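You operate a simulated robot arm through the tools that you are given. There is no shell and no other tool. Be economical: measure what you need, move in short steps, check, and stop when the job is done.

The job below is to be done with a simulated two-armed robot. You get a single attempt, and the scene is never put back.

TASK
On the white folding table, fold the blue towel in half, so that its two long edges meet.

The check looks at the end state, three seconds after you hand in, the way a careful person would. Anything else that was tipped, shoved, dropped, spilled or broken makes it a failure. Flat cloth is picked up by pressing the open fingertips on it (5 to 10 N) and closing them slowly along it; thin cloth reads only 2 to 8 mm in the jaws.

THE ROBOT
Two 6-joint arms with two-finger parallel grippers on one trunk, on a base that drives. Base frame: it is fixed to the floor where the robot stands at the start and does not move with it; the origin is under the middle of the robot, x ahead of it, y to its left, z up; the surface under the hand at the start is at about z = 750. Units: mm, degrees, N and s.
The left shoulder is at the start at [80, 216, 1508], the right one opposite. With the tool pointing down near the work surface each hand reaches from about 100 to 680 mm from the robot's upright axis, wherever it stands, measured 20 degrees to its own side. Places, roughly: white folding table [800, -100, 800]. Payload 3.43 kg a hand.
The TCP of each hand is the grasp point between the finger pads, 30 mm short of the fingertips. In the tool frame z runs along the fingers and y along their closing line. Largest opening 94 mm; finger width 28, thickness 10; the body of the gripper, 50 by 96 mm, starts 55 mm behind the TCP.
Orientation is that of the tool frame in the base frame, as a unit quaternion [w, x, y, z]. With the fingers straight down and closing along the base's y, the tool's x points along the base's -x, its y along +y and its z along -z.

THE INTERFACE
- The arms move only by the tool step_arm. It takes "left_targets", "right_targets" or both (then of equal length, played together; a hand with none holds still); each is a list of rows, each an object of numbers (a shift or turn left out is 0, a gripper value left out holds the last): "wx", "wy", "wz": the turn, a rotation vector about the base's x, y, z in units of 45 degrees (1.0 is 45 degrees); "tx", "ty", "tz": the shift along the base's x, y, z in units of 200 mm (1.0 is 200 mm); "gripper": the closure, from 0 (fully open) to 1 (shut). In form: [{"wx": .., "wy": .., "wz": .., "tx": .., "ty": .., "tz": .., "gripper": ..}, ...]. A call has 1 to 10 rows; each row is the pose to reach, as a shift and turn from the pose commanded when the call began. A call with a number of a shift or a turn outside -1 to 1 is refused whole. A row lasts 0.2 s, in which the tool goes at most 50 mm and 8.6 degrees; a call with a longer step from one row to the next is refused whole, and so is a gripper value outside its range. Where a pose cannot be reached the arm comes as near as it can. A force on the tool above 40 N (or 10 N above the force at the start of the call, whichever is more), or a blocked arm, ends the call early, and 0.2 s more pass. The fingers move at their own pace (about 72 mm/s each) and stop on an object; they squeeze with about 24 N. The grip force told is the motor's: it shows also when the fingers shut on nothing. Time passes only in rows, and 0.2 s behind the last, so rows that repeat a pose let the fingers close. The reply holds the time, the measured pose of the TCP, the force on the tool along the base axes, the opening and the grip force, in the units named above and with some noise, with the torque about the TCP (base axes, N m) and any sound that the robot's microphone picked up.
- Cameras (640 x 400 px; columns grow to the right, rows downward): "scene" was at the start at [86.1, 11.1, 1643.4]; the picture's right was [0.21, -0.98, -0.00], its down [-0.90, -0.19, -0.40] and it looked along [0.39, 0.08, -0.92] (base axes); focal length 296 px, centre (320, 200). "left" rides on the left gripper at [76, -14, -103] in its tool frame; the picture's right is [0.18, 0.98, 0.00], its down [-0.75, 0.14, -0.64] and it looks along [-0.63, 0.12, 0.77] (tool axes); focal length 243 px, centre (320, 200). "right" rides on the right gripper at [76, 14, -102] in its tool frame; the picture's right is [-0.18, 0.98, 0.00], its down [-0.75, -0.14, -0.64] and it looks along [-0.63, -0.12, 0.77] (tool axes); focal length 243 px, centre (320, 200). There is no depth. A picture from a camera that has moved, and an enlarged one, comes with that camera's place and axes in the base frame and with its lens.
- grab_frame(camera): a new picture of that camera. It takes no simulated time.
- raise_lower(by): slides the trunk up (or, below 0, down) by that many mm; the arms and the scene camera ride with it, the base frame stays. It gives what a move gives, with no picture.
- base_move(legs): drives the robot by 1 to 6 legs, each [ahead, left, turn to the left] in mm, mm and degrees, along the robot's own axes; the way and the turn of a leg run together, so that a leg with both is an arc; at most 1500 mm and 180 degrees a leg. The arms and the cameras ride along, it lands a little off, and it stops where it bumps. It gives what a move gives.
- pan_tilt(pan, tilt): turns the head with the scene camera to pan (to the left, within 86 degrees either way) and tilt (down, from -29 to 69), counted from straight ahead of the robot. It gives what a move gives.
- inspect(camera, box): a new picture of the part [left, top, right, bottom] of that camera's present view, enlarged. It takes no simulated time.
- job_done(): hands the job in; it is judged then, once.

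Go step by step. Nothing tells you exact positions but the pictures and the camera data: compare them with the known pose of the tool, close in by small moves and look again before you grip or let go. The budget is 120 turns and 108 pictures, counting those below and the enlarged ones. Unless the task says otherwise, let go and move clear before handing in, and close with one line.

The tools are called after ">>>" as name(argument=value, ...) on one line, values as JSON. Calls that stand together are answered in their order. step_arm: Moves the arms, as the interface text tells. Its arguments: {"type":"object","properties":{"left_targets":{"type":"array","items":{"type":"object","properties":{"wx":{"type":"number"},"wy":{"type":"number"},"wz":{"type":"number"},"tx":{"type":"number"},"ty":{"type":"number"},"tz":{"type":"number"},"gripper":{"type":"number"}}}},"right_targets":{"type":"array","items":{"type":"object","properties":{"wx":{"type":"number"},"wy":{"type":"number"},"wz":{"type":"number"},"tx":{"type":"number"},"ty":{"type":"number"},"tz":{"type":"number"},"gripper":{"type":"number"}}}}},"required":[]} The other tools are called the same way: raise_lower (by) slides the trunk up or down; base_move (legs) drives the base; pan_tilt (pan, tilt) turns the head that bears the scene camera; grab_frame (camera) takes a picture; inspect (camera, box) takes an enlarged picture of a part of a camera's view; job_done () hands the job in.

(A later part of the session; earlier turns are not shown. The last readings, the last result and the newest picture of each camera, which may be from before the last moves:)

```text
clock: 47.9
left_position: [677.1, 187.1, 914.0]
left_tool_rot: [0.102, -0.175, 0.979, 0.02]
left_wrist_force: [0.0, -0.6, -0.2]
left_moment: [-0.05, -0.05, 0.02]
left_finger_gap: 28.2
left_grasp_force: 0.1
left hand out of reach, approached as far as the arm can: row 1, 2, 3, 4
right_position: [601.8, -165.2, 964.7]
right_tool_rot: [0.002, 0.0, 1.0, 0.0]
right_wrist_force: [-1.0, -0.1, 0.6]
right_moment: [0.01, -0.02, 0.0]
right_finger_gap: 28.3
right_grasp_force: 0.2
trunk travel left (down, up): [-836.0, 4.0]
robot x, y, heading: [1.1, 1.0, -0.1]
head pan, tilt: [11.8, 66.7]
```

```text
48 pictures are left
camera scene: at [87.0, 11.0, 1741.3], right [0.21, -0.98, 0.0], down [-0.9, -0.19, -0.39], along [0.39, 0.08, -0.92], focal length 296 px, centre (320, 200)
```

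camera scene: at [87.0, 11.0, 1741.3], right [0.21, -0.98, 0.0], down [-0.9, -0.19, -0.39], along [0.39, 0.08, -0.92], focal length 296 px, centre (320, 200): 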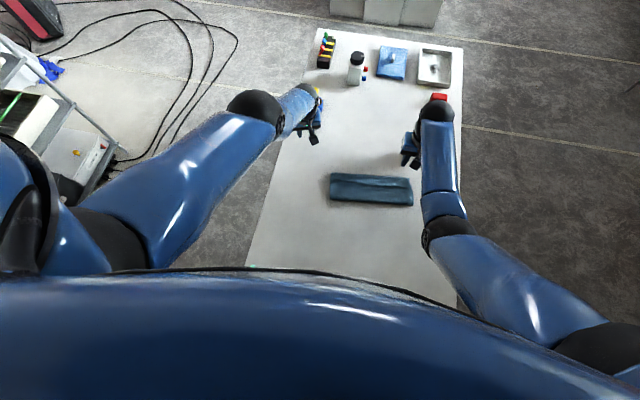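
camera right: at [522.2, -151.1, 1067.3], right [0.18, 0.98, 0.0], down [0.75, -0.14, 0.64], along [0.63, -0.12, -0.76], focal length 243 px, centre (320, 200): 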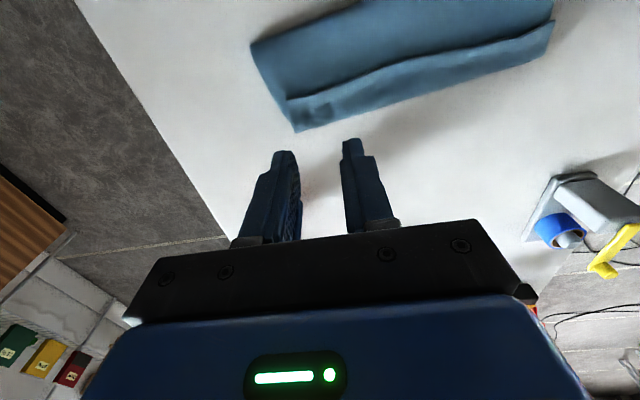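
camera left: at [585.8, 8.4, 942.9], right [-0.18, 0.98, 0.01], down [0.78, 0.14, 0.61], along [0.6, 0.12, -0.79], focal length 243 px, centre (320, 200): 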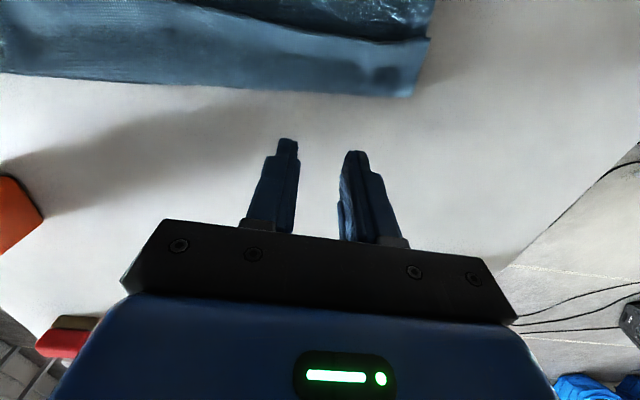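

The left arm behaves as if locked nearly straight. One try: pull it exactly toward its shoulder (up and back).

>>> step_arm(left_targets=[{"tx": -0.18, "tz": 0.166, "wy": 0.1, "wz": -0.1}, {"tx": -0.36, "tz": 0.33, "wy": 0.2, "wz": -0.2}, {"tx": -0.54, "tz": 0.5, "wy": 0.26, "wz": -0.3}, {"tx": -0.72, "tz": 0.66, "wy": 0.26, "wz": -0.4}, {"tx": -0.9, "tz": 0.83, "wy": 0.26, "wz": -0.45}])

```text
clock: 49.1
left_position: [676.6, 173.4, 971.0]
left_tool_rot: [0.003, -0.009, 1.0, 0.021]
left_wrist_force: [0.1, 0.5, 0.5]
left_moment: [-0.02, -0.04, 0.01]
left_finger_gap: 28.3
left_grasp_force: 0.0
left hand out of reach, approached as far as the arm can: row 1, 2, 3, 4, 5
right_position: [599.9, -165.1, 965.8]
right_tool_rot: [0.001, 0.0, 1.0, 0.001]
right_wrist_force: [0.3, 1.0, 0.5]
right_moment: [0.02, 0.0, 0.0]
right_finger_gap: 28.1
right_grasp_force: 0.0
trunk travel left (down, up): [-836.0, 4.0]
robot x, y, heading: [-1.3, 0.8, 0.1]
head pan, tilt: [11.8, 66.7]
```

The left arm stays locked in position; it can stay parked out of the way and I'll finish with the right arm alone. First move the left further outward, then lower the trunk so the right can reach the whole far edge.

>>> step_arm(left_targets=[{"ty": 0.2}, {"ty": 0.4}, {"ty": 0.55}])

>>> raise_lower(by=-125)

>>> grab_frame(camera="scene")

>>> grab_frame(camera="right")

```text
clock: 49.9
left_position: [678.5, 287.0, 969.0]
left_tool_rot: [0.006, 0.002, 1.0, 0.018]
left_wrist_force: [0.9, -0.5, 0.5]
left_moment: [0.01, 0.0, 0.0]
left_finger_gap: 28.2
left_grasp_force: 0.0
right_position: [600.6, -163.6, 966.6]
right_tool_rot: [0.002, -0.001, 1.0, 0.0]
right_wrist_force: [0.3, -1.2, -0.1]
right_moment: [0.0, -0.02, -0.01]
right_finger_gap: 28.4
right_grasp_force: 0.1
trunk travel left (down, up): [-836.0, 4.0]
robot x, y, heading: [1.4, -1.4, -0.0]
head pan, tilt: [11.8, 66.7]
```

```text
clock: 51.4
left_position: [677.9, 286.1, 844.7]
left_tool_rot: [0.005, 0.002, 1.0, 0.019]
left_wrist_force: [0.4, 0.6, -0.8]
left_moment: [0.02, 0.03, 0.01]
left_finger_gap: 28.3
left_grasp_force: 0.0
right_position: [598.8, -164.1, 842.6]
right_tool_rot: [0.002, 0.0, 1.0, 0.0]
right_wrist_force: [-0.1, 0.1, -0.1]
right_moment: [0.0, -0.01, 0.01]
right_finger_gap: 28.2
right_grasp_force: 0.1
trunk travel left (down, up): [-711.0, 129.0]
robot x, y, heading: [-0.6, -1.1, -0.3]
head pan, tilt: [11.8, 66.7]
```

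```text
47 pictures are left
camera scene: at [86.3, 11.2, 1616.4], right [0.21, -0.98, 0.0], down [-0.9, -0.19, -0.4], along [0.39, 0.08, -0.92], focal length 296 px, centre (320, 200)
```

scene: 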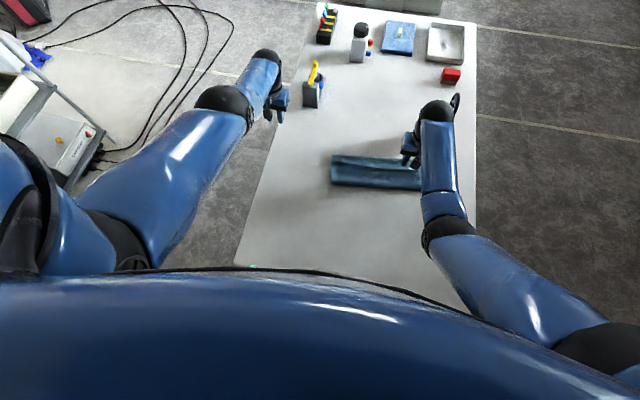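

```text
46 pictures are left
camera right: at [523.0, -151.0, 942.1], right [0.18, 0.98, 0.0], down [0.75, -0.14, 0.64], along [0.63, -0.12, -0.76], focal length 243 px, centre (320, 200)
```

right: 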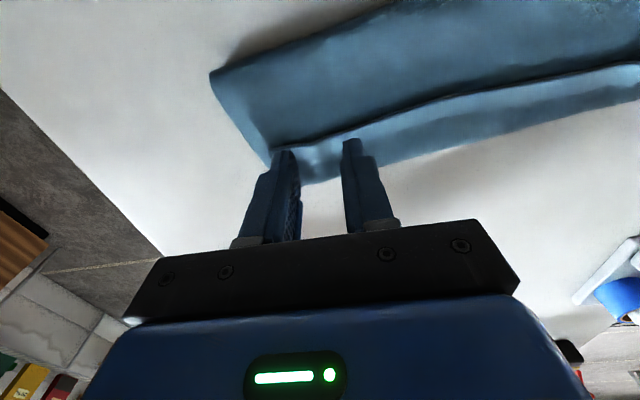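

Right hand is above the hem; the last left move went cleanly, so it may be free again too. I zoom on the right gripping site.

>>> inspect(camera="right", box=[220, 80, 420, 205])

>>> step_arm(left_targets=[{"tx": -0.15}, {"tx": -0.3}])

```text
3.20 times, centred on (320, 142) of right
camera zoom: at [523.0, -151.0, 942.1], right [0.18, 0.98, 0.0], down [0.75, -0.14, 0.64], along [0.63, -0.12, -0.76], focal length 776 px, centre (320, 384)
```

zoom: 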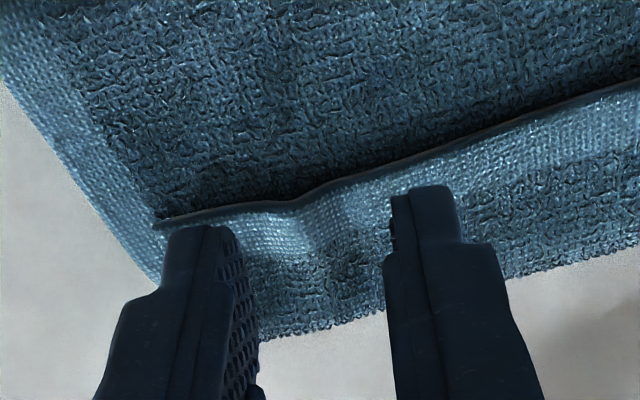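

```text
clock: 52.0
left_position: [616.4, 283.9, 845.0]
left_tool_rot: [0.005, 0.002, 1.0, 0.018]
left_wrist_force: [-0.6, -0.2, 1.1]
left_moment: [-0.03, 0.02, -0.02]
left_finger_gap: 28.3
left_grasp_force: 0.1
right_position: [598.9, -165.2, 841.6]
right_tool_rot: [0.002, 0.0, 1.0, 0.0]
right_wrist_force: [0.0, -0.2, -0.4]
right_moment: [0.03, 0.0, 0.01]
right_finger_gap: 28.2
right_grasp_force: 0.0
trunk travel left (down, up): [-711.0, 129.0]
robot x, y, heading: [-0.7, 0.7, -0.2]
head pan, tilt: [11.8, 66.7]
```

The left hand is free again. The right hem edge is at x≈609, y≈−165; I'll bring the left hand over its ripple at about (588,42) and set the right at x≈603.

>>> step_arm(left_targets=[{"ty": -0.22, "tx": -0.03}, {"ty": -0.45, "tx": -0.06}, {"ty": -0.68, "tx": -0.1}, {"ty": -0.9, "tx": -0.14}, {"ty": -1.0, "tx": -0.14}], right_targets=[{"tx": 0.02}, {"tx": 0.02}, {"tx": 0.02, "tz": -0.05}, {"tx": 0.02, "tz": -0.1}, {"tx": 0.02, "tz": -0.15}])

>>> step_arm(left_targets=[{"ty": -0.1}, {"ty": -0.2, "tz": -0.05}])

>>> inspect(camera="left", box=[220, 80, 420, 205])

>>> inspect(camera="right", box=[220, 80, 420, 205])

```text
clock: 53.2
left_position: [589.6, 84.2, 842.8]
left_tool_rot: [0.004, 0.002, 1.0, 0.019]
left_wrist_force: [-0.4, 0.6, -0.5]
left_moment: [0.01, -0.03, 0.0]
left_finger_gap: 28.0
left_grasp_force: 0.0
right_position: [604.4, -166.1, 810.2]
right_tool_rot: [0.002, 0.0, 1.0, 0.0]
right_wrist_force: [-0.1, 1.0, 0.1]
right_moment: [0.0, 0.01, 0.01]
right_finger_gap: 28.3
right_grasp_force: 0.2
trunk travel left (down, up): [-711.0, 129.0]
robot x, y, heading: [0.7, -1.5, 0.3]
head pan, tilt: [11.8, 66.7]
```

```text
clock: 53.8
left_position: [589.8, 44.0, 832.6]
left_tool_rot: [0.005, 0.003, 1.0, 0.019]
left_wrist_force: [0.3, -0.5, -0.2]
left_moment: [0.0, -0.03, 0.0]
left_finger_gap: 28.2
left_grasp_force: 0.1
right_position: [604.3, -165.8, 810.5]
right_tool_rot: [0.002, -0.001, 1.0, 0.0]
right_wrist_force: [-0.3, -0.4, 0.3]
right_moment: [0.01, -0.01, 0.0]
right_finger_gap: 28.6
right_grasp_force: 0.0
trunk travel left (down, up): [-711.0, 129.0]
robot x, y, heading: [-2.4, 2.3, -0.0]
head pan, tilt: [11.8, 66.7]
```

```text
3.20 times, centred on (320, 142) of left
camera zoom: at [513.7, 26.0, 934.5], right [-0.18, 0.98, 0.04], down [0.75, 0.11, 0.65], along [0.64, 0.14, -0.76], focal length 776 px, centre (320, 384)
```

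zoom: 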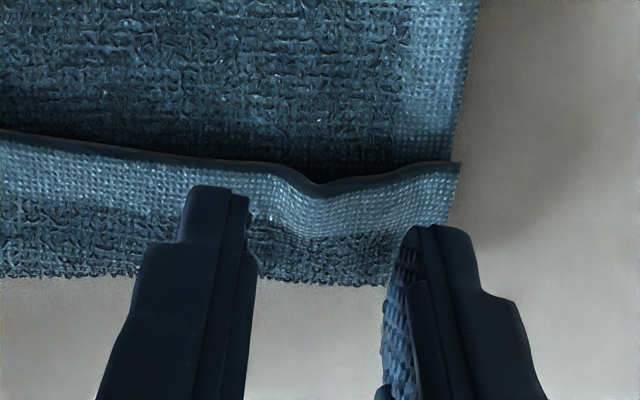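

```text
3.20 times, centred on (320, 142) of right
camera zoom: at [527.0, -152.3, 911.5], right [0.18, 0.98, 0.0], down [0.75, -0.14, 0.64], along [0.63, -0.12, -0.77], focal length 776 px, centre (320, 384)
```

zoom: 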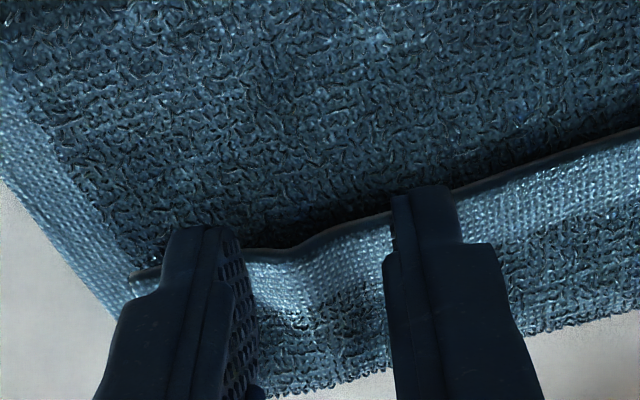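

Both hands straddle the ripples with ~8 mm hem cover. I'll descend carefully to light contact.

>>> step_arm(left_targets=[{"tz": -0.1}, {"tz": -0.16}, {"tz": -0.18}], right_targets=[{"tz": -0.04}, {"tz": -0.06}, {"tz": -0.075}])

```text
clock: 54.6
left_position: [589.4, 44.4, 796.5]
left_tool_rot: [0.005, 0.003, 1.0, 0.019]
left_wrist_force: [0.1, 0.0, -0.4]
left_moment: [0.02, 0.05, 0.0]
left_finger_gap: 28.5
left_grasp_force: 0.1
right_position: [603.3, -162.6, 796.8]
right_tool_rot: [0.001, 0.0, 1.0, 0.0]
right_wrist_force: [-0.3, -0.5, 0.0]
right_moment: [0.0, 0.0, 0.0]
right_finger_gap: 28.0
right_grasp_force: 0.2
trunk travel left (down, up): [-711.0, 129.0]
robot x, y, heading: [1.1, 3.6, 0.1]
head pan, tilt: [11.8, 66.7]
```

>>> step_arm(left_targets=[{"tz": -0.015}, {"tz": -0.03}], right_targets=[{"tz": -0.015}, {"tz": -0.03}])

>>> inspect(camera="left", box=[220, 80, 420, 205])

>>> inspect(camera="right", box=[220, 80, 420, 205])

```text
clock: 55.2
left_position: [588.5, 44.8, 793.0]
left_tool_rot: [0.006, 0.003, 1.0, 0.018]
left_wrist_force: [0.4, -0.6, 0.8]
left_moment: [0.0, -0.01, 0.02]
left_finger_gap: 28.2
left_grasp_force: 0.3
right_position: [603.9, -165.1, 790.4]
right_tool_rot: [0.002, 0.0, 1.0, -0.001]
right_wrist_force: [-0.9, -0.5, 2.4]
right_moment: [-0.01, -0.01, 0.0]
right_finger_gap: 28.2
right_grasp_force: 0.1
trunk travel left (down, up): [-711.0, 129.0]
robot x, y, heading: [1.6, -0.1, 0.0]
head pan, tilt: [11.8, 66.7]
```

```text
3.20 times, centred on (320, 142) of left
camera zoom: at [513.2, 27.9, 893.7], right [-0.18, 0.98, 0.03], down [0.75, 0.11, 0.66], along [0.64, 0.14, -0.75], focal length 776 px, centre (320, 384)
```

zoom: 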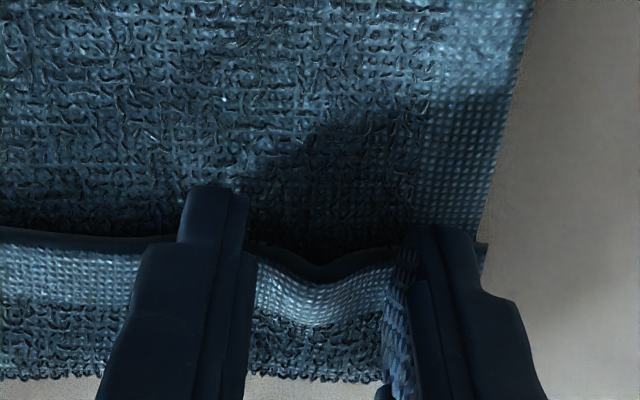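

```text
3.20 times, centred on (320, 142) of right
camera zoom: at [527.2, -151.2, 891.5], right [0.18, 0.98, 0.0], down [0.75, -0.14, 0.64], along [0.63, -0.12, -0.76], focal length 776 px, centre (320, 384)
```

zoom: 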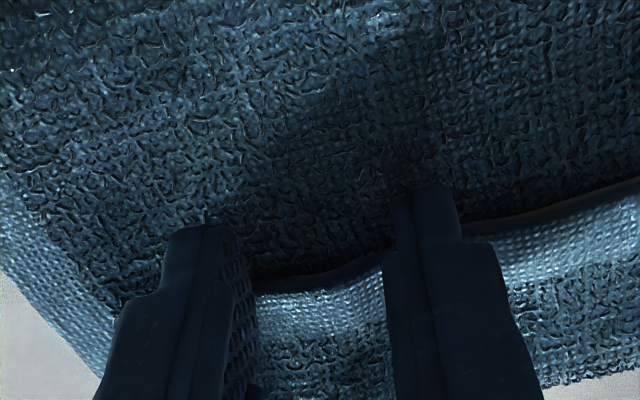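

Light contact reached. I'll press a touch more and close slowly.

>>> step_arm(left_targets=[{"tz": -0.015}, {"tz": -0.02, "gripper": 0.75}, {"tz": -0.02, "gripper": 0.8}, {"tz": -0.02, "gripper": 0.85}, {"tz": -0.02, "gripper": 0.9}, {"tz": -0.02, "gripper": 0.94}, {"tz": -0.02, "gripper": 0.97}, {"tz": -0.02, "gripper": 1.0}, {"tz": -0.02, "gripper": 1.0}], right_targets=[{"tz": -0.005}, {"tz": -0.01, "gripper": 0.75}, {"tz": -0.01, "gripper": 0.8}, {"tz": -0.01, "gripper": 0.85}, {"tz": -0.01, "gripper": 0.9}, {"tz": -0.01, "gripper": 0.94}, {"tz": -0.01, "gripper": 0.97}, {"tz": -0.01, "gripper": 1.0}, {"tz": -0.01, "gripper": 1.0}])

>>> inspect(camera="left", box=[220, 80, 420, 205])

>>> inspect(camera="right", box=[220, 80, 420, 205])

```text
clock: 57.2
left_position: [589.2, 44.4, 788.7]
left_tool_rot: [0.006, 0.002, 1.0, 0.018]
left_wrist_force: [1.0, -10.2, 5.4]
left_moment: [-0.31, -0.08, -0.07]
left_finger_gap: 4.0
left_grasp_force: 24.2
right_position: [604.2, -163.7, 788.0]
right_tool_rot: [0.002, -0.001, 1.0, 0.001]
right_wrist_force: [-0.6, 9.7, 4.3]
right_moment: [0.37, 0.01, 0.15]
right_finger_gap: 3.6
right_grasp_force: 24.1
trunk travel left (down, up): [-711.0, 129.0]
robot x, y, heading: [0.1, -2.1, -0.0]
head pan, tilt: [11.8, 66.7]
```

```text
3.20 times, centred on (320, 142) of left
camera zoom: at [512.5, 28.2, 890.3], right [-0.18, 0.98, 0.03], down [0.75, 0.11, 0.66], along [0.64, 0.14, -0.75], focal length 776 px, centre (320, 384)
```

zoom: 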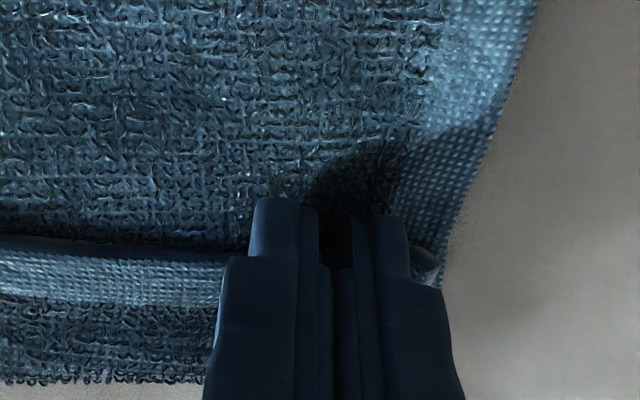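

```text
3.20 times, centred on (320, 142) of right
camera zoom: at [526.4, -150.6, 890.0], right [0.18, 0.98, 0.0], down [0.75, -0.14, 0.65], along [0.63, -0.12, -0.76], focal length 776 px, centre (320, 384)
```

zoom: 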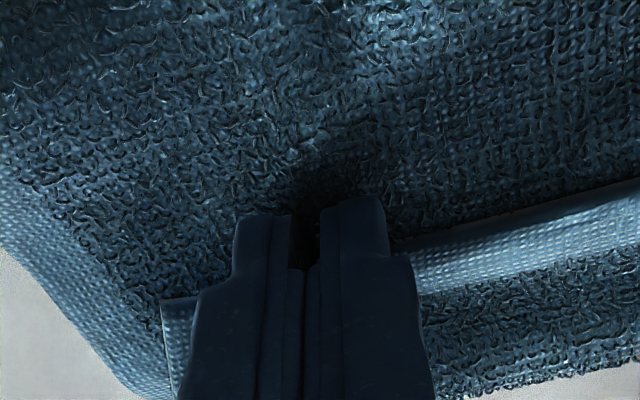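

Both hold something at ~4 mm. I'll lift 30 mm, relaxing the sideways tension, and see what is held.

>>> step_arm(left_targets=[{"tz": 0.04, "ty": -0.01}, {"tz": 0.08, "ty": -0.015}, {"tz": 0.12, "ty": -0.015}, {"tz": 0.16, "ty": -0.015}], right_targets=[{"tz": 0.04, "ty": 0.01}, {"tz": 0.08, "ty": 0.015}, {"tz": 0.12, "ty": 0.015}, {"tz": 0.16, "ty": 0.015}])

>>> grab_frame(camera="left")

>>> grab_frame(camera="right")

>>> inspect(camera="scene", box=[310, 110, 470, 210])

```text
clock: 58.2
left_position: [588.3, 42.5, 819.7]
left_tool_rot: [0.006, 0.002, 1.0, 0.019]
left_wrist_force: [1.0, -5.3, 0.3]
left_moment: [-0.15, -0.06, -0.02]
left_finger_gap: 4.0
left_grasp_force: 24.4
right_position: [604.6, -161.4, 818.7]
right_tool_rot: [0.002, 0.0, 1.0, 0.001]
right_wrist_force: [-0.5, 5.7, -0.2]
right_moment: [0.15, 0.01, 0.07]
right_finger_gap: 3.1
right_grasp_force: 23.9
trunk travel left (down, up): [-711.0, 129.0]
robot x, y, heading: [4.1, -2.4, -0.1]
head pan, tilt: [11.8, 66.7]
```

```text
38 pictures are left
camera left: at [513.1, 25.9, 921.1], right [-0.18, 0.98, 0.04], down [0.75, 0.11, 0.65], along [0.64, 0.14, -0.76], focal length 243 px, centre (320, 200)
```

left: 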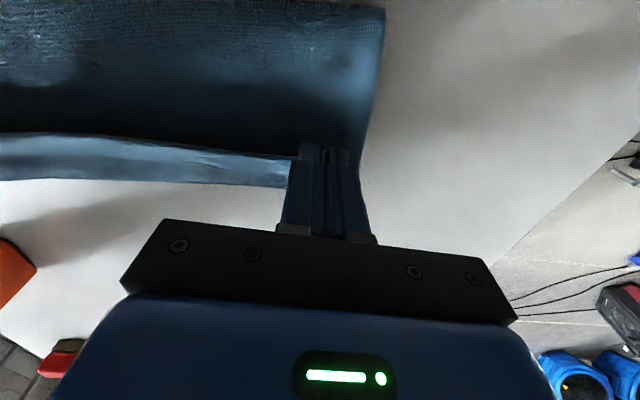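

```text
37 pictures are left
camera right: at [527.1, -148.5, 921.1], right [0.18, 0.98, 0.0], down [0.75, -0.14, 0.64], along [0.63, -0.12, -0.77], focal length 243 px, centre (320, 200)
```

right: 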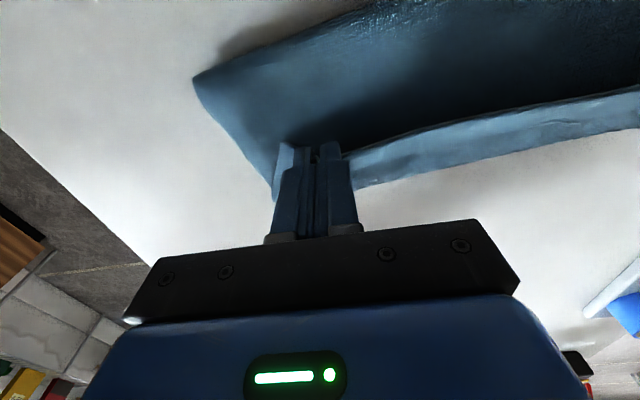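

```text
4.00 times, centred on (390, 160) of scene
camera zoom: at [86.5, 11.2, 1616.3], right [0.21, -0.98, 0.0], down [-0.9, -0.19, -0.39], along [0.39, 0.08, -0.92], focal length 1184 px, centre (40, 360)
```

zoom: 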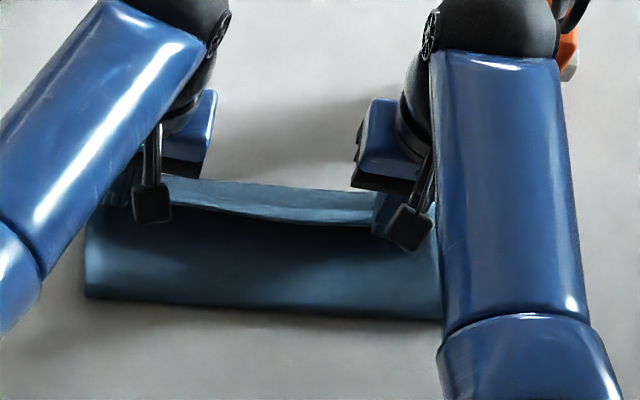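

The flap is lifting. I'll raise further and draw back a little to open the upper layer and see the bottom edge.

>>> step_arm(left_targets=[{"tz": 0.1, "tx": -0.03}, {"tz": 0.18, "tx": -0.08}, {"tz": 0.24, "tx": -0.14}], right_targets=[{"tz": 0.1, "tx": -0.03}, {"tz": 0.18, "tx": -0.08}, {"tz": 0.24, "tx": -0.14}])

>>> grab_frame(camera="left")

>>> grab_frame(camera="right")

```text
clock: 59.0
left_position: [559.7, 43.4, 868.5]
left_tool_rot: [0.005, 0.003, 1.0, 0.019]
left_wrist_force: [1.1, -4.9, 0.0]
left_moment: [-0.17, 0.01, -0.03]
left_finger_gap: 3.7
left_grasp_force: 23.6
right_position: [574.8, -161.4, 869.1]
right_tool_rot: [0.002, 0.0, 1.0, -0.001]
right_wrist_force: [0.0, 4.9, -0.7]
right_moment: [0.16, 0.0, 0.06]
right_finger_gap: 3.4
right_grasp_force: 24.4
trunk travel left (down, up): [-711.0, 129.0]
robot x, y, heading: [3.7, -1.5, -0.1]
head pan, tilt: [11.8, 66.7]
```

```text
35 pictures are left
camera left: at [484.6, 26.0, 970.4], right [-0.18, 0.98, 0.04], down [0.75, 0.11, 0.65], along [0.64, 0.14, -0.76], focal length 243 px, centre (320, 200)
```

left: 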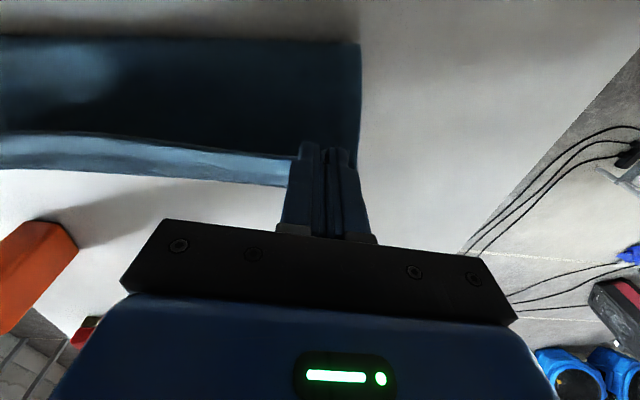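

```text
34 pictures are left
camera right: at [497.6, -148.2, 969.9], right [0.18, 0.98, 0.0], down [0.75, -0.14, 0.64], along [0.63, -0.12, -0.76], focal length 243 px, centre (320, 200)
```

right: 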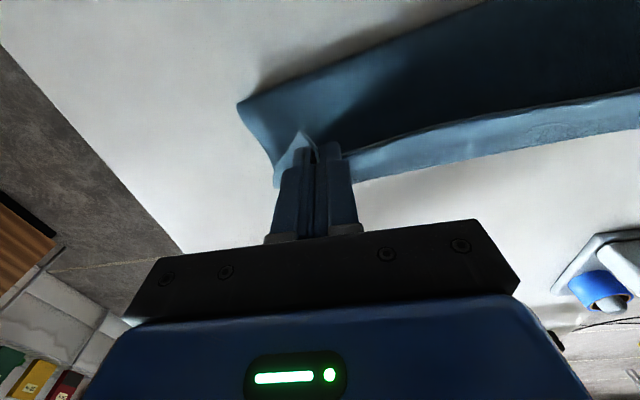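

The flap has opened fully; the bottom far edge is at about x≈642 (left) to 662 (right), crease ≈515–554, so the bottom is half. Next: lower the trunk 50 mm for reach, then carry the hem forward to the edge (TCP ≈622 left, ≈642 right) and down.

>>> raise_lower(by=-45)

>>> step_arm(left_targets=[{"tx": 0.08, "tz": 0.03}, {"tx": 0.16, "tz": 0.03}, {"tx": 0.24, "tz": 0.0}, {"tx": 0.31, "tz": -0.05}], right_targets=[{"tx": 0.08, "tz": 0.03}, {"tx": 0.17, "tz": 0.03}, {"tx": 0.26, "tz": 0.0}, {"tx": 0.335, "tz": -0.05}])

>>> grab_frame(camera="left")

>>> grab_frame(camera="right")

>>> inspect(camera="scene", box=[310, 100, 470, 200])

```text
clock: 59.9
left_position: [561.6, 41.6, 823.8]
left_tool_rot: [0.006, 0.002, 1.0, 0.017]
left_wrist_force: [0.3, -5.1, 0.3]
left_moment: [-0.13, -0.01, -0.04]
left_finger_gap: 4.0
left_grasp_force: 23.8
right_position: [575.7, -162.1, 823.1]
right_tool_rot: [0.002, 0.0, 1.0, 0.0]
right_wrist_force: [-0.5, 4.9, 0.1]
right_moment: [0.16, 0.04, 0.03]
right_finger_gap: 3.3
right_grasp_force: 24.2
trunk travel left (down, up): [-666.0, 174.0]
robot x, y, heading: [0.4, -2.6, 0.1]
head pan, tilt: [11.8, 66.7]
```

```text
clock: 60.9
left_position: [624.6, 43.6, 812.1]
left_tool_rot: [0.004, 0.003, 1.0, 0.018]
left_wrist_force: [0.6, -5.7, -1.4]
left_moment: [-0.17, -0.01, -0.03]
left_finger_gap: 4.1
left_grasp_force: 24.1
right_position: [644.4, -162.4, 812.1]
right_tool_rot: [0.0, -0.001, 1.0, -0.001]
right_wrist_force: [-1.2, 5.9, 0.6]
right_moment: [0.2, 0.03, 0.09]
right_finger_gap: 3.2
right_grasp_force: 24.1
trunk travel left (down, up): [-666.0, 174.0]
robot x, y, heading: [-1.3, -1.1, -0.1]
head pan, tilt: [11.8, 66.7]
```

```text
33 pictures are left
camera left: at [548.3, 25.7, 913.7], right [-0.18, 0.98, 0.04], down [0.75, 0.11, 0.65], along [0.64, 0.14, -0.76], focal length 243 px, centre (320, 200)
```

left: 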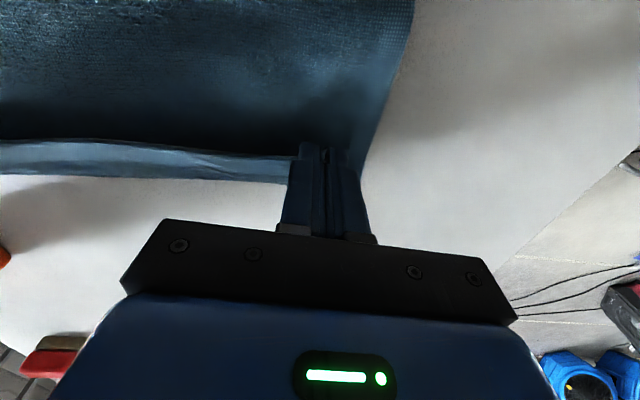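

```text
32 pictures are left
camera right: at [567.3, -149.5, 913.7], right [0.18, 0.98, 0.0], down [0.75, -0.14, 0.64], along [0.63, -0.12, -0.77], focal length 243 px, centre (320, 200)
```

right: 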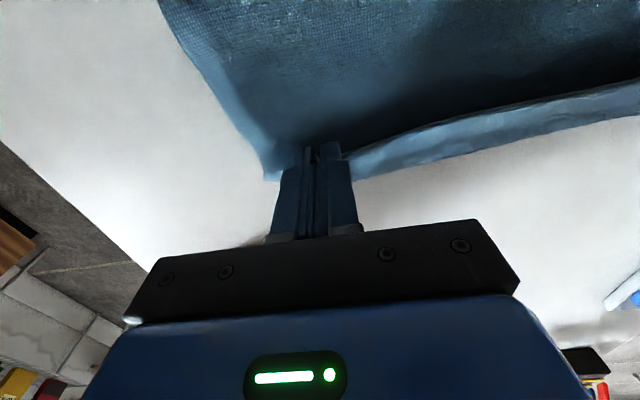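

```text
4.00 times, centred on (390, 150) of scene
camera zoom: at [88.3, 11.1, 1571.2], right [0.21, -0.98, 0.0], down [-0.9, -0.19, -0.39], along [0.39, 0.08, -0.92], focal length 1184 px, centre (40, 400)
```

zoom: 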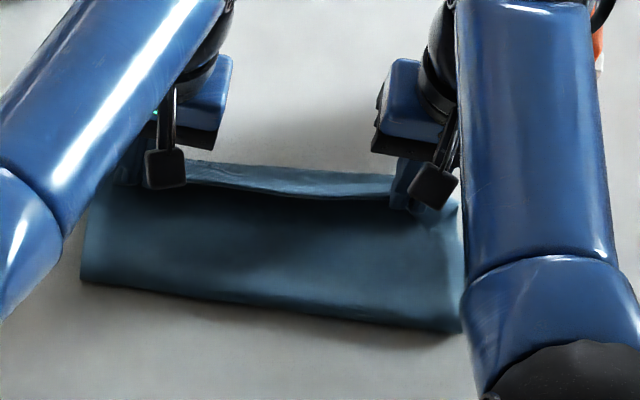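

The towel slid forward with the tension (far edge now ≈668 left, 683 right), and the upper layer is a little short. I'll raise the hands to let the crease roll, then come down along an arc that ends at the far edge, slowly.

>>> step_arm(left_targets=[{"tx": -0.04, "tz": 0.1}, {"tx": -0.07, "tz": 0.2}, {"tx": -0.09, "tz": 0.295}, {"tx": -0.04, "tz": 0.24}, {"tx": 0.007, "tz": 0.175}, {"tx": 0.05, "tz": 0.11}, {"tx": 0.082, "tz": 0.05}, {"tx": 0.105, "tz": -0.01}, {"tx": 0.117, "tz": -0.06}], right_targets=[{"tx": -0.06, "tz": 0.1}, {"tx": -0.1, "tz": 0.2}, {"tx": -0.137, "tz": 0.295}, {"tx": -0.085, "tz": 0.24}, {"tx": -0.037, "tz": 0.175}, {"tx": 0.0, "tz": 0.11}, {"tx": 0.038, "tz": 0.05}, {"tx": 0.06, "tz": -0.01}, {"tx": 0.073, "tz": -0.06}])

>>> grab_frame(camera="left")

>>> grab_frame(camera="right")

>>> inspect(camera="scene", box=[310, 100, 470, 200])

```text
clock: 62.9
left_position: [646.5, 43.7, 800.0]
left_tool_rot: [0.005, 0.003, 1.0, 0.019]
left_wrist_force: [0.0, -4.1, -0.6]
left_moment: [-0.14, -0.02, -0.05]
left_finger_gap: 3.9
left_grasp_force: 24.6
right_position: [657.8, -162.2, 800.5]
right_tool_rot: [0.001, 0.0, 1.0, 0.0]
right_wrist_force: [-0.2, 4.5, -0.2]
right_moment: [0.13, 0.01, 0.1]
right_finger_gap: 3.6
right_grasp_force: 24.2
trunk travel left (down, up): [-666.0, 174.0]
robot x, y, heading: [-0.1, 2.5, 0.0]
head pan, tilt: [11.8, 66.7]
```

```text
30 pictures are left
camera left: at [571.3, 26.1, 901.9], right [-0.18, 0.98, 0.04], down [0.75, 0.11, 0.65], along [0.64, 0.14, -0.76], focal length 243 px, centre (320, 200)
```

left: 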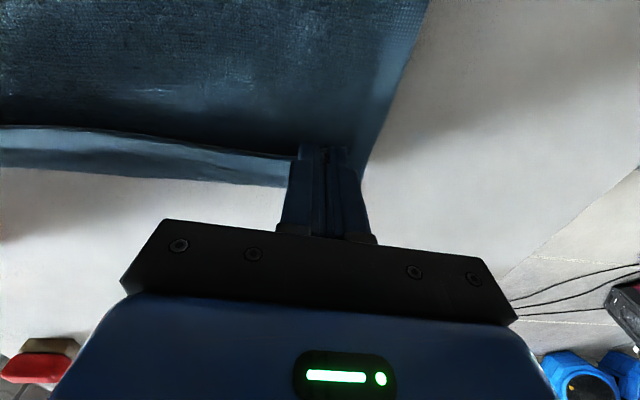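

```text
29 pictures are left
camera right: at [579.9, -148.5, 902.3], right [0.18, 0.98, 0.0], down [0.75, -0.14, 0.64], along [0.63, -0.12, -0.77], focal length 243 px, centre (320, 200)
```

right: 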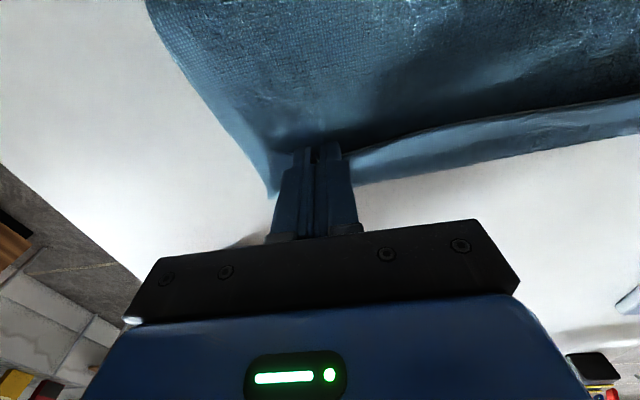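

```text
4.00 times, centred on (390, 150) of scene
camera zoom: at [86.9, 11.1, 1571.3], right [0.21, -0.98, 0.0], down [-0.9, -0.19, -0.39], along [0.39, 0.08, -0.92], focal length 1184 px, centre (40, 400)
```

zoom: 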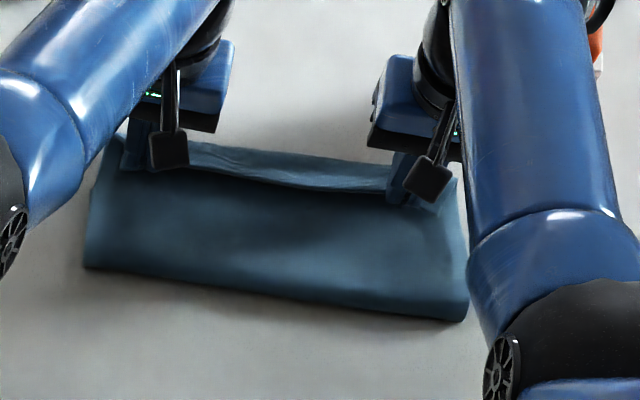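

The whole towel keeps sliding along under tension, leaving the upper layer short. I'll go back: raise the hands to hang the layer vertically over the wanted crease line (x≈565–573), which sets the halves equal, then lay it with slack.

>>> step_arm(left_targets=[{"tx": -0.05, "tz": 0.07}, {"tx": -0.12, "tz": 0.15}, {"tx": -0.2, "tz": 0.2}, {"tx": -0.28, "tz": 0.25}, {"tx": -0.36, "tz": 0.27}, {"tx": -0.425, "tz": 0.275}], right_targets=[{"tx": -0.05, "tz": 0.07}, {"tx": -0.12, "tz": 0.15}, {"tx": -0.2, "tz": 0.2}, {"tx": -0.29, "tz": 0.25}, {"tx": -0.37, "tz": 0.27}, {"tx": -0.45, "tz": 0.275}])

>>> raise_lower(by=45)

>>> grab_frame(camera="left")

>>> grab_frame(camera="right")

>>> inspect(camera="scene", box=[310, 100, 470, 200])

```text
clock: 64.3
left_position: [560.9, 44.2, 857.0]
left_tool_rot: [0.005, 0.003, 1.0, 0.018]
left_wrist_force: [-0.1, -4.8, 0.4]
left_moment: [-0.11, -0.06, -0.05]
left_finger_gap: 3.9
left_grasp_force: 23.9
right_position: [566.0, -161.9, 857.1]
right_tool_rot: [0.002, 0.0, 1.0, 0.0]
right_wrist_force: [-1.0, 4.1, -0.8]
right_moment: [0.09, -0.04, 0.04]
right_finger_gap: 3.2
right_grasp_force: 23.9
trunk travel left (down, up): [-666.0, 174.0]
robot x, y, heading: [1.4, -0.5, 0.1]
head pan, tilt: [11.8, 66.7]
```

```text
clock: 65.2
left_position: [562.9, 43.8, 900.8]
left_tool_rot: [0.005, 0.002, 1.0, 0.019]
left_wrist_force: [-0.2, -4.1, -0.6]
left_moment: [-0.12, -0.01, -0.03]
left_finger_gap: 4.1
left_grasp_force: 23.9
right_position: [567.5, -161.0, 900.3]
right_tool_rot: [0.0, 0.0, 1.0, 0.0]
right_wrist_force: [0.0, 3.9, 0.4]
right_moment: [0.13, -0.01, 0.04]
right_finger_gap: 3.4
right_grasp_force: 23.9
trunk travel left (down, up): [-711.0, 129.0]
robot x, y, heading: [0.1, -2.1, 0.0]
head pan, tilt: [11.8, 66.7]
```

```text
27 pictures are left
camera left: at [486.0, 26.9, 1003.0], right [-0.18, 0.98, 0.04], down [0.75, 0.11, 0.65], along [0.64, 0.14, -0.76], focal length 243 px, centre (320, 200)
```

left: 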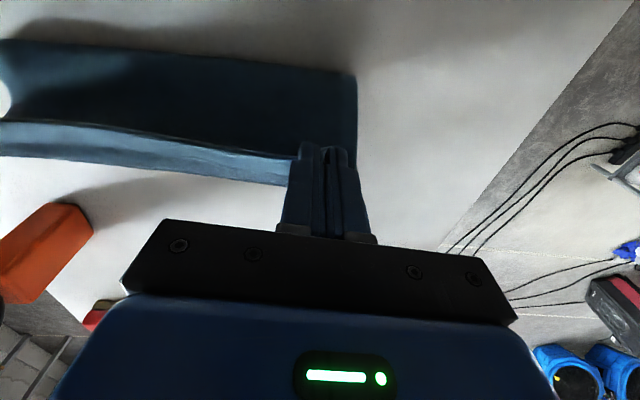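

```text
26 pictures are left
camera right: at [490.1, -147.3, 1002.0], right [0.18, 0.98, 0.0], down [0.75, -0.14, 0.64], along [0.63, -0.12, -0.77], focal length 243 px, centre (320, 200)
```

right: 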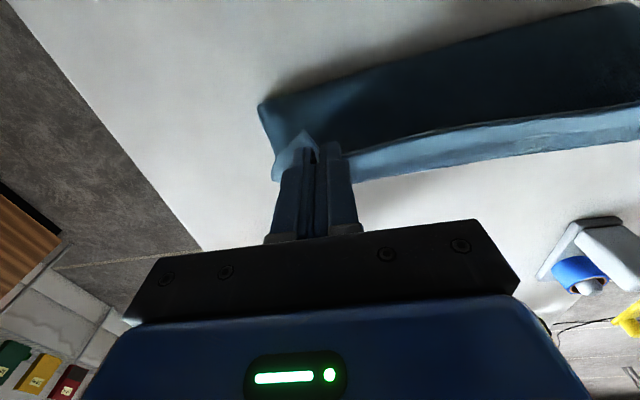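

```text
4.00 times, centred on (390, 150) of scene
camera zoom: at [87.0, 11.2, 1616.3], right [0.21, -0.98, 0.0], down [-0.9, -0.19, -0.39], along [0.39, 0.08, -0.92], focal length 1184 px, centre (40, 400)
```

zoom: 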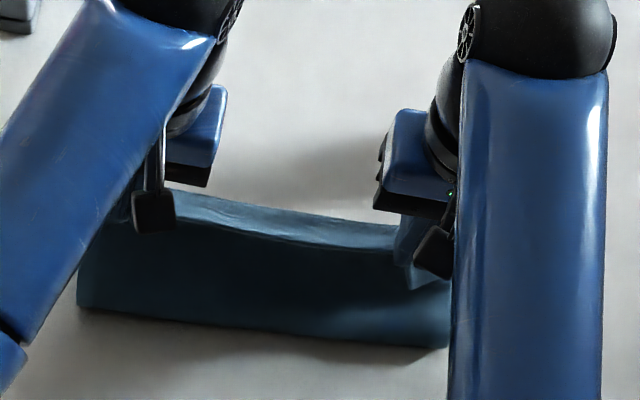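

Measured: far edge ≈675 left/≈668 right, crease ≈540 left/≈569 right — slightly skewed, the left upper layer is short. I'll raise the left a bit more to roll its crease, ease the right, then lay with slack.

>>> step_arm(left_targets=[{"tx": 0.01, "tz": 0.09}, {"tx": 0.03, "tz": 0.09}, {"tx": 0.06, "tz": 0.04}, {"tx": 0.1, "tz": -0.04}, {"tx": 0.15, "tz": -0.1}, {"tx": 0.195, "tz": -0.155}], right_targets=[{"tx": -0.03, "tz": -0.04}, {"tx": -0.03, "tz": -0.05}, {"tx": 0.0, "tz": -0.07}, {"tx": 0.05, "tz": -0.11}, {"tx": 0.1, "tz": -0.15}, {"tx": 0.14, "tz": -0.19}])

>>> raise_lower(by=-45)

>>> step_arm(left_targets=[{"tx": 0.07, "tz": 0.0}, {"tx": 0.14, "tz": -0.02}, {"tx": 0.2, "tz": -0.06}, {"tx": 0.25, "tz": -0.12}], right_targets=[{"tx": 0.07, "tz": 0.0}, {"tx": 0.14, "tz": -0.01}, {"tx": 0.2, "tz": -0.04}, {"tx": 0.25, "tz": -0.08}])

>>> grab_frame(camera="left")

>>> grab_frame(camera="right")

>>> inspect(camera="scene", box=[310, 100, 470, 200])

```text
clock: 66.6
left_position: [602.4, 44.0, 868.5]
left_tool_rot: [0.004, 0.002, 1.0, 0.019]
left_wrist_force: [-0.9, -4.1, -0.3]
left_moment: [-0.1, -0.02, -0.02]
left_finger_gap: 3.9
left_grasp_force: 24.2
right_position: [595.7, -161.6, 861.5]
right_tool_rot: [0.001, 0.001, 1.0, 0.0]
right_wrist_force: [0.5, 3.6, -0.4]
right_moment: [0.14, 0.0, 0.05]
right_finger_gap: 3.1
right_grasp_force: 23.8
trunk travel left (down, up): [-711.0, 129.0]
robot x, y, heading: [-0.6, 0.4, -0.1]
head pan, tilt: [11.8, 66.7]
```

```text
clock: 67.5
left_position: [600.5, 42.3, 826.0]
left_tool_rot: [0.006, 0.002, 1.0, 0.018]
left_wrist_force: [0.1, -4.1, 0.0]
left_moment: [-0.14, -0.01, -0.02]
left_finger_gap: 3.9
left_grasp_force: 24.1
right_position: [595.0, -160.1, 817.7]
right_tool_rot: [0.002, -0.001, 1.0, -0.001]
right_wrist_force: [-0.6, 4.0, 0.3]
right_moment: [0.13, -0.02, 0.06]
right_finger_gap: 3.1
right_grasp_force: 23.8
trunk travel left (down, up): [-666.0, 174.0]
robot x, y, heading: [0.4, -2.1, 0.1]
head pan, tilt: [11.8, 66.7]
```

```text
clock: 68.5
left_position: [652.8, 43.5, 800.5]
left_tool_rot: [0.004, 0.002, 1.0, 0.019]
left_wrist_force: [0.1, -5.4, -0.1]
left_moment: [-0.16, 0.03, -0.03]
left_finger_gap: 3.9
left_grasp_force: 24.0
right_position: [645.1, -162.0, 801.0]
right_tool_rot: [0.001, 0.0, 1.0, 0.0]
right_wrist_force: [0.4, 5.1, 0.4]
right_moment: [0.15, 0.03, 0.08]
right_finger_gap: 3.1
right_grasp_force: 23.7
trunk travel left (down, up): [-666.0, 174.0]
robot x, y, heading: [-4.3, 2.3, -0.0]
head pan, tilt: [11.8, 66.7]
```

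```text
24 pictures are left
camera left: at [576.1, 27.2, 901.8], right [-0.18, 0.98, 0.03], down [0.75, 0.11, 0.65], along [0.64, 0.14, -0.76], focal length 243 px, centre (320, 200)
```

left: 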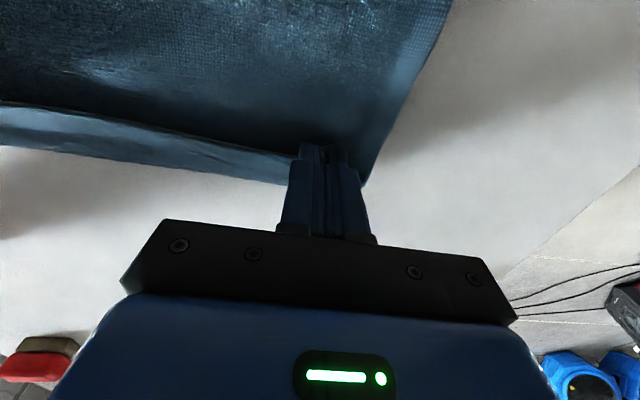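

```text
23 pictures are left
camera right: at [568.9, -148.3, 902.0], right [0.18, 0.98, 0.0], down [0.75, -0.14, 0.64], along [0.63, -0.12, -0.77], focal length 243 px, centre (320, 200)
```

right: 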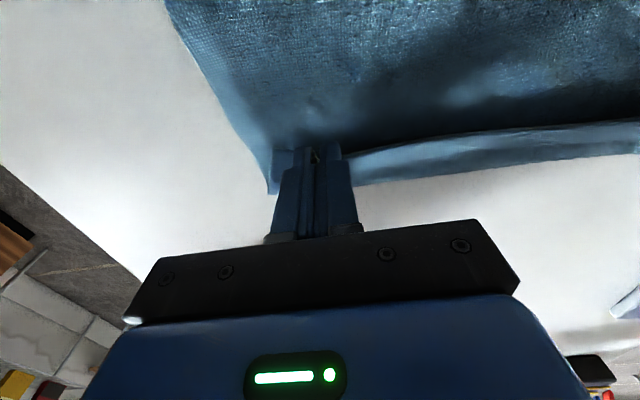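

```text
4.00 times, centred on (390, 150) of scene
camera zoom: at [88.2, 10.9, 1571.2], right [0.21, -0.98, 0.0], down [-0.9, -0.19, -0.39], along [0.39, 0.08, -0.92], focal length 1184 px, centre (40, 400)
```

zoom: 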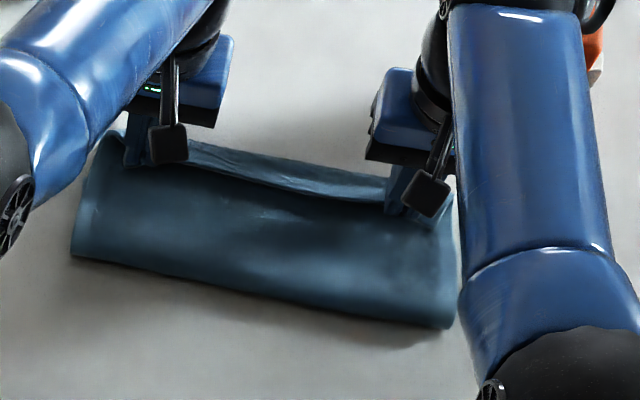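

Now the crease is straight and parallel (x≈562) with the far edge at ≈685, halves nearly even. I'll set the hem down ~12 mm further forward.

>>> step_arm(left_targets=[{"tx": 0.02, "tz": -0.01}, {"tx": 0.045, "tz": -0.03}, {"tx": 0.065, "tz": -0.05}], right_targets=[{"tx": 0.03, "tz": -0.01}, {"tx": 0.055, "tz": -0.03}, {"tx": 0.08, "tz": -0.05}])

>>> inspect(camera="left", box=[200, 100, 400, 225])

>>> inspect(camera="right", box=[240, 100, 440, 225])

```text
clock: 69.3
left_position: [654.1, 47.7, 797.7]
left_tool_rot: [0.005, 0.003, 1.0, 0.018]
left_wrist_force: [0.7, -6.6, 0.6]
left_moment: [-0.24, -0.03, -0.04]
left_finger_gap: 3.9
left_grasp_force: 23.7
left hand out of reach, approached as far as the arm can: row 2, 3
right_position: [661.3, -161.4, 792.1]
right_tool_rot: [0.002, -0.001, 1.0, 0.0]
right_wrist_force: [-0.7, 6.5, 1.0]
right_moment: [0.17, 0.03, 0.07]
right_finger_gap: 3.2
right_grasp_force: 24.3
trunk travel left (down, up): [-666.0, 174.0]
robot x, y, heading: [2.3, 0.5, -0.1]
head pan, tilt: [11.8, 66.7]
```

```text
3.20 times, centred on (300, 162) of left
camera zoom: at [577.1, 29.9, 899.4], right [-0.18, 0.98, 0.03], down [0.75, 0.11, 0.65], along [0.64, 0.14, -0.76], focal length 776 px, centre (384, 320)
```

zoom: 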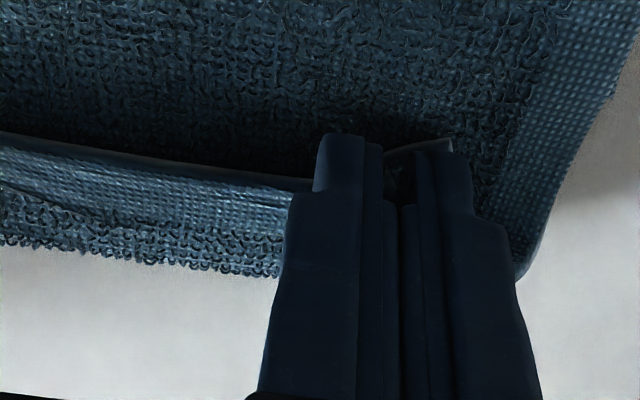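

```text
3.20 times, centred on (340, 162) of right
camera zoom: at [583.4, -146.9, 892.7], right [0.18, 0.98, 0.0], down [0.75, -0.14, 0.64], along [0.63, -0.12, -0.77], focal length 776 px, centre (256, 320)
```

zoom: 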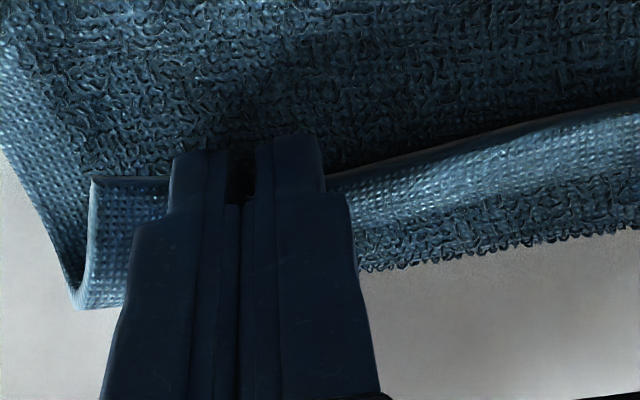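

The close-up reveals the truth: the strip beyond the hem is the curled flap itself (the cloth leaves the grip forward and bends back), so the hem must be re-gripped end-on. I'll set it down, release, lift clear, and next pull the towel back nearer for reach.

>>> step_arm(left_targets=[{"tx": -0.04, "tz": -0.02}, {"tx": -0.05, "tz": -0.03}, {"tx": -0.05, "tz": -0.03, "gripper": 0.85}, {"tx": -0.05, "tz": -0.03, "gripper": 0.75}, {"tx": -0.05, "tz": 0.1}, {"tx": -0.05, "tz": 0.25}, {"tx": -0.15, "tz": 0.35, "gripper": 1.0}, {"tx": -0.25, "tz": 0.35}], right_targets=[{"tx": -0.05, "tz": -0.01}, {"tx": -0.08, "tz": -0.01}, {"tx": -0.08, "tz": -0.01, "gripper": 0.85}, {"tx": -0.08, "tz": -0.01, "gripper": 0.75}, {"tx": -0.08, "tz": 0.1}, {"tx": -0.08, "tz": 0.25}, {"tx": -0.17, "tz": 0.35, "gripper": 1.0}, {"tx": -0.27, "tz": 0.35}])

>>> inspect(camera="scene", box=[310, 90, 470, 190])

```text
clock: 71.1
left_position: [603.3, 45.4, 868.4]
left_tool_rot: [0.006, 0.002, 1.0, 0.019]
left_wrist_force: [0.7, 0.0, -0.8]
left_moment: [0.01, -0.01, -0.02]
left_finger_gap: 0.0
left_grasp_force: 24.5
right_position: [606.7, -160.1, 862.2]
right_tool_rot: [0.003, -0.002, 1.0, 0.0]
right_wrist_force: [-0.4, -0.1, -0.3]
right_moment: [-0.01, 0.01, -0.01]
right_finger_gap: 0.0
right_grasp_force: 23.9
trunk travel left (down, up): [-666.0, 174.0]
robot x, y, heading: [-0.8, -4.1, -0.2]
head pan, tilt: [11.8, 66.7]
```

```text
4.00 times, centred on (390, 140) of scene
camera zoom: at [84.3, 11.3, 1571.5], right [0.21, -0.98, 0.0], down [-0.9, -0.19, -0.4], along [0.39, 0.08, -0.92], focal length 1184 px, centre (40, 440)
```

zoom: 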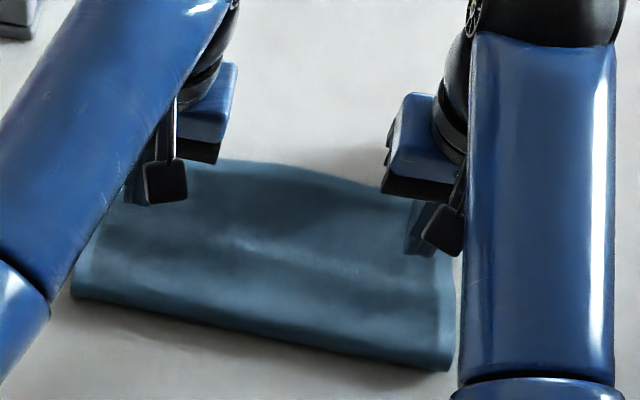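

After release the flap line seems gone — the hem may have sprung forward. I'll move the hands aside and look.

>>> step_arm(left_targets=[{"ty": 0.2, "tz": 0.05}, {"ty": 0.42, "tz": 0.1}, {"ty": 0.64, "tz": 0.1}], right_targets=[{"ty": -0.2, "tz": 0.05}, {"ty": -0.4, "tz": 0.1}, {"ty": -0.5, "tz": 0.1}])

>>> inspect(camera="scene", box=[320, 110, 440, 190])

>>> grab_frame(camera="left")

```text
clock: 71.9
left_position: [603.7, 176.1, 885.4]
left_tool_rot: [0.005, 0.003, 1.0, 0.019]
left_wrist_force: [0.5, 0.6, 0.5]
left_moment: [0.01, 0.05, 0.01]
left_finger_gap: 0.0
left_grasp_force: 23.8
right_position: [605.4, -261.1, 881.2]
right_tool_rot: [0.001, 0.001, 1.0, 0.001]
right_wrist_force: [-0.1, 0.7, -0.3]
right_moment: [-0.01, 0.0, 0.0]
right_finger_gap: 0.0
right_grasp_force: 24.1
trunk travel left (down, up): [-666.0, 174.0]
robot x, y, heading: [-1.1, 1.9, -0.0]
head pan, tilt: [11.8, 66.7]
```

```text
5.00 times, centred on (380, 150) of scene
camera zoom: at [86.9, 12.5, 1571.3], right [0.21, -0.98, 0.0], down [-0.9, -0.19, -0.39], along [0.39, 0.08, -0.92], focal length 1480 px, centre (20, 450)
```

zoom: 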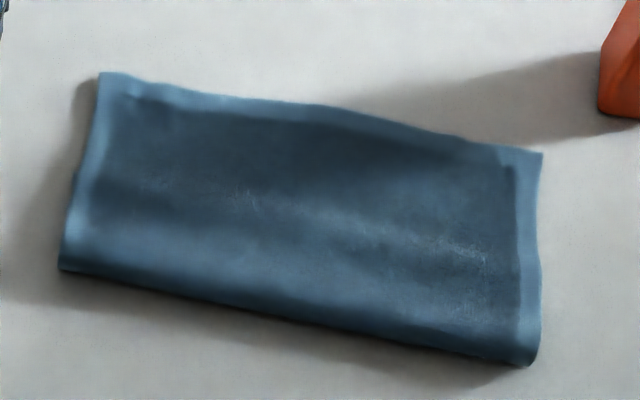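

```text
17 pictures are left
camera left: at [527.3, 159.5, 986.9], right [-0.18, 0.98, 0.03], down [0.75, 0.11, 0.65], along [0.64, 0.14, -0.76], focal length 243 px, centre (320, 200)
```

left: 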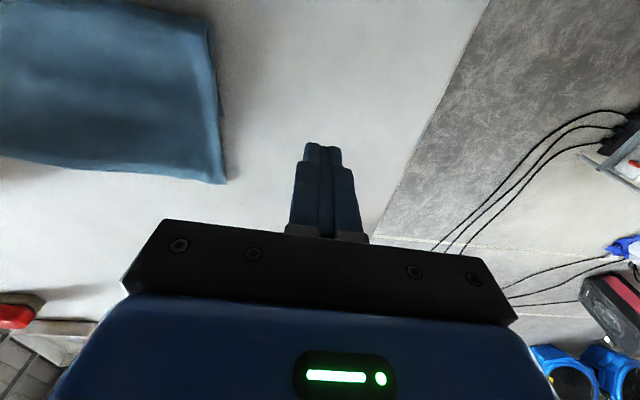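

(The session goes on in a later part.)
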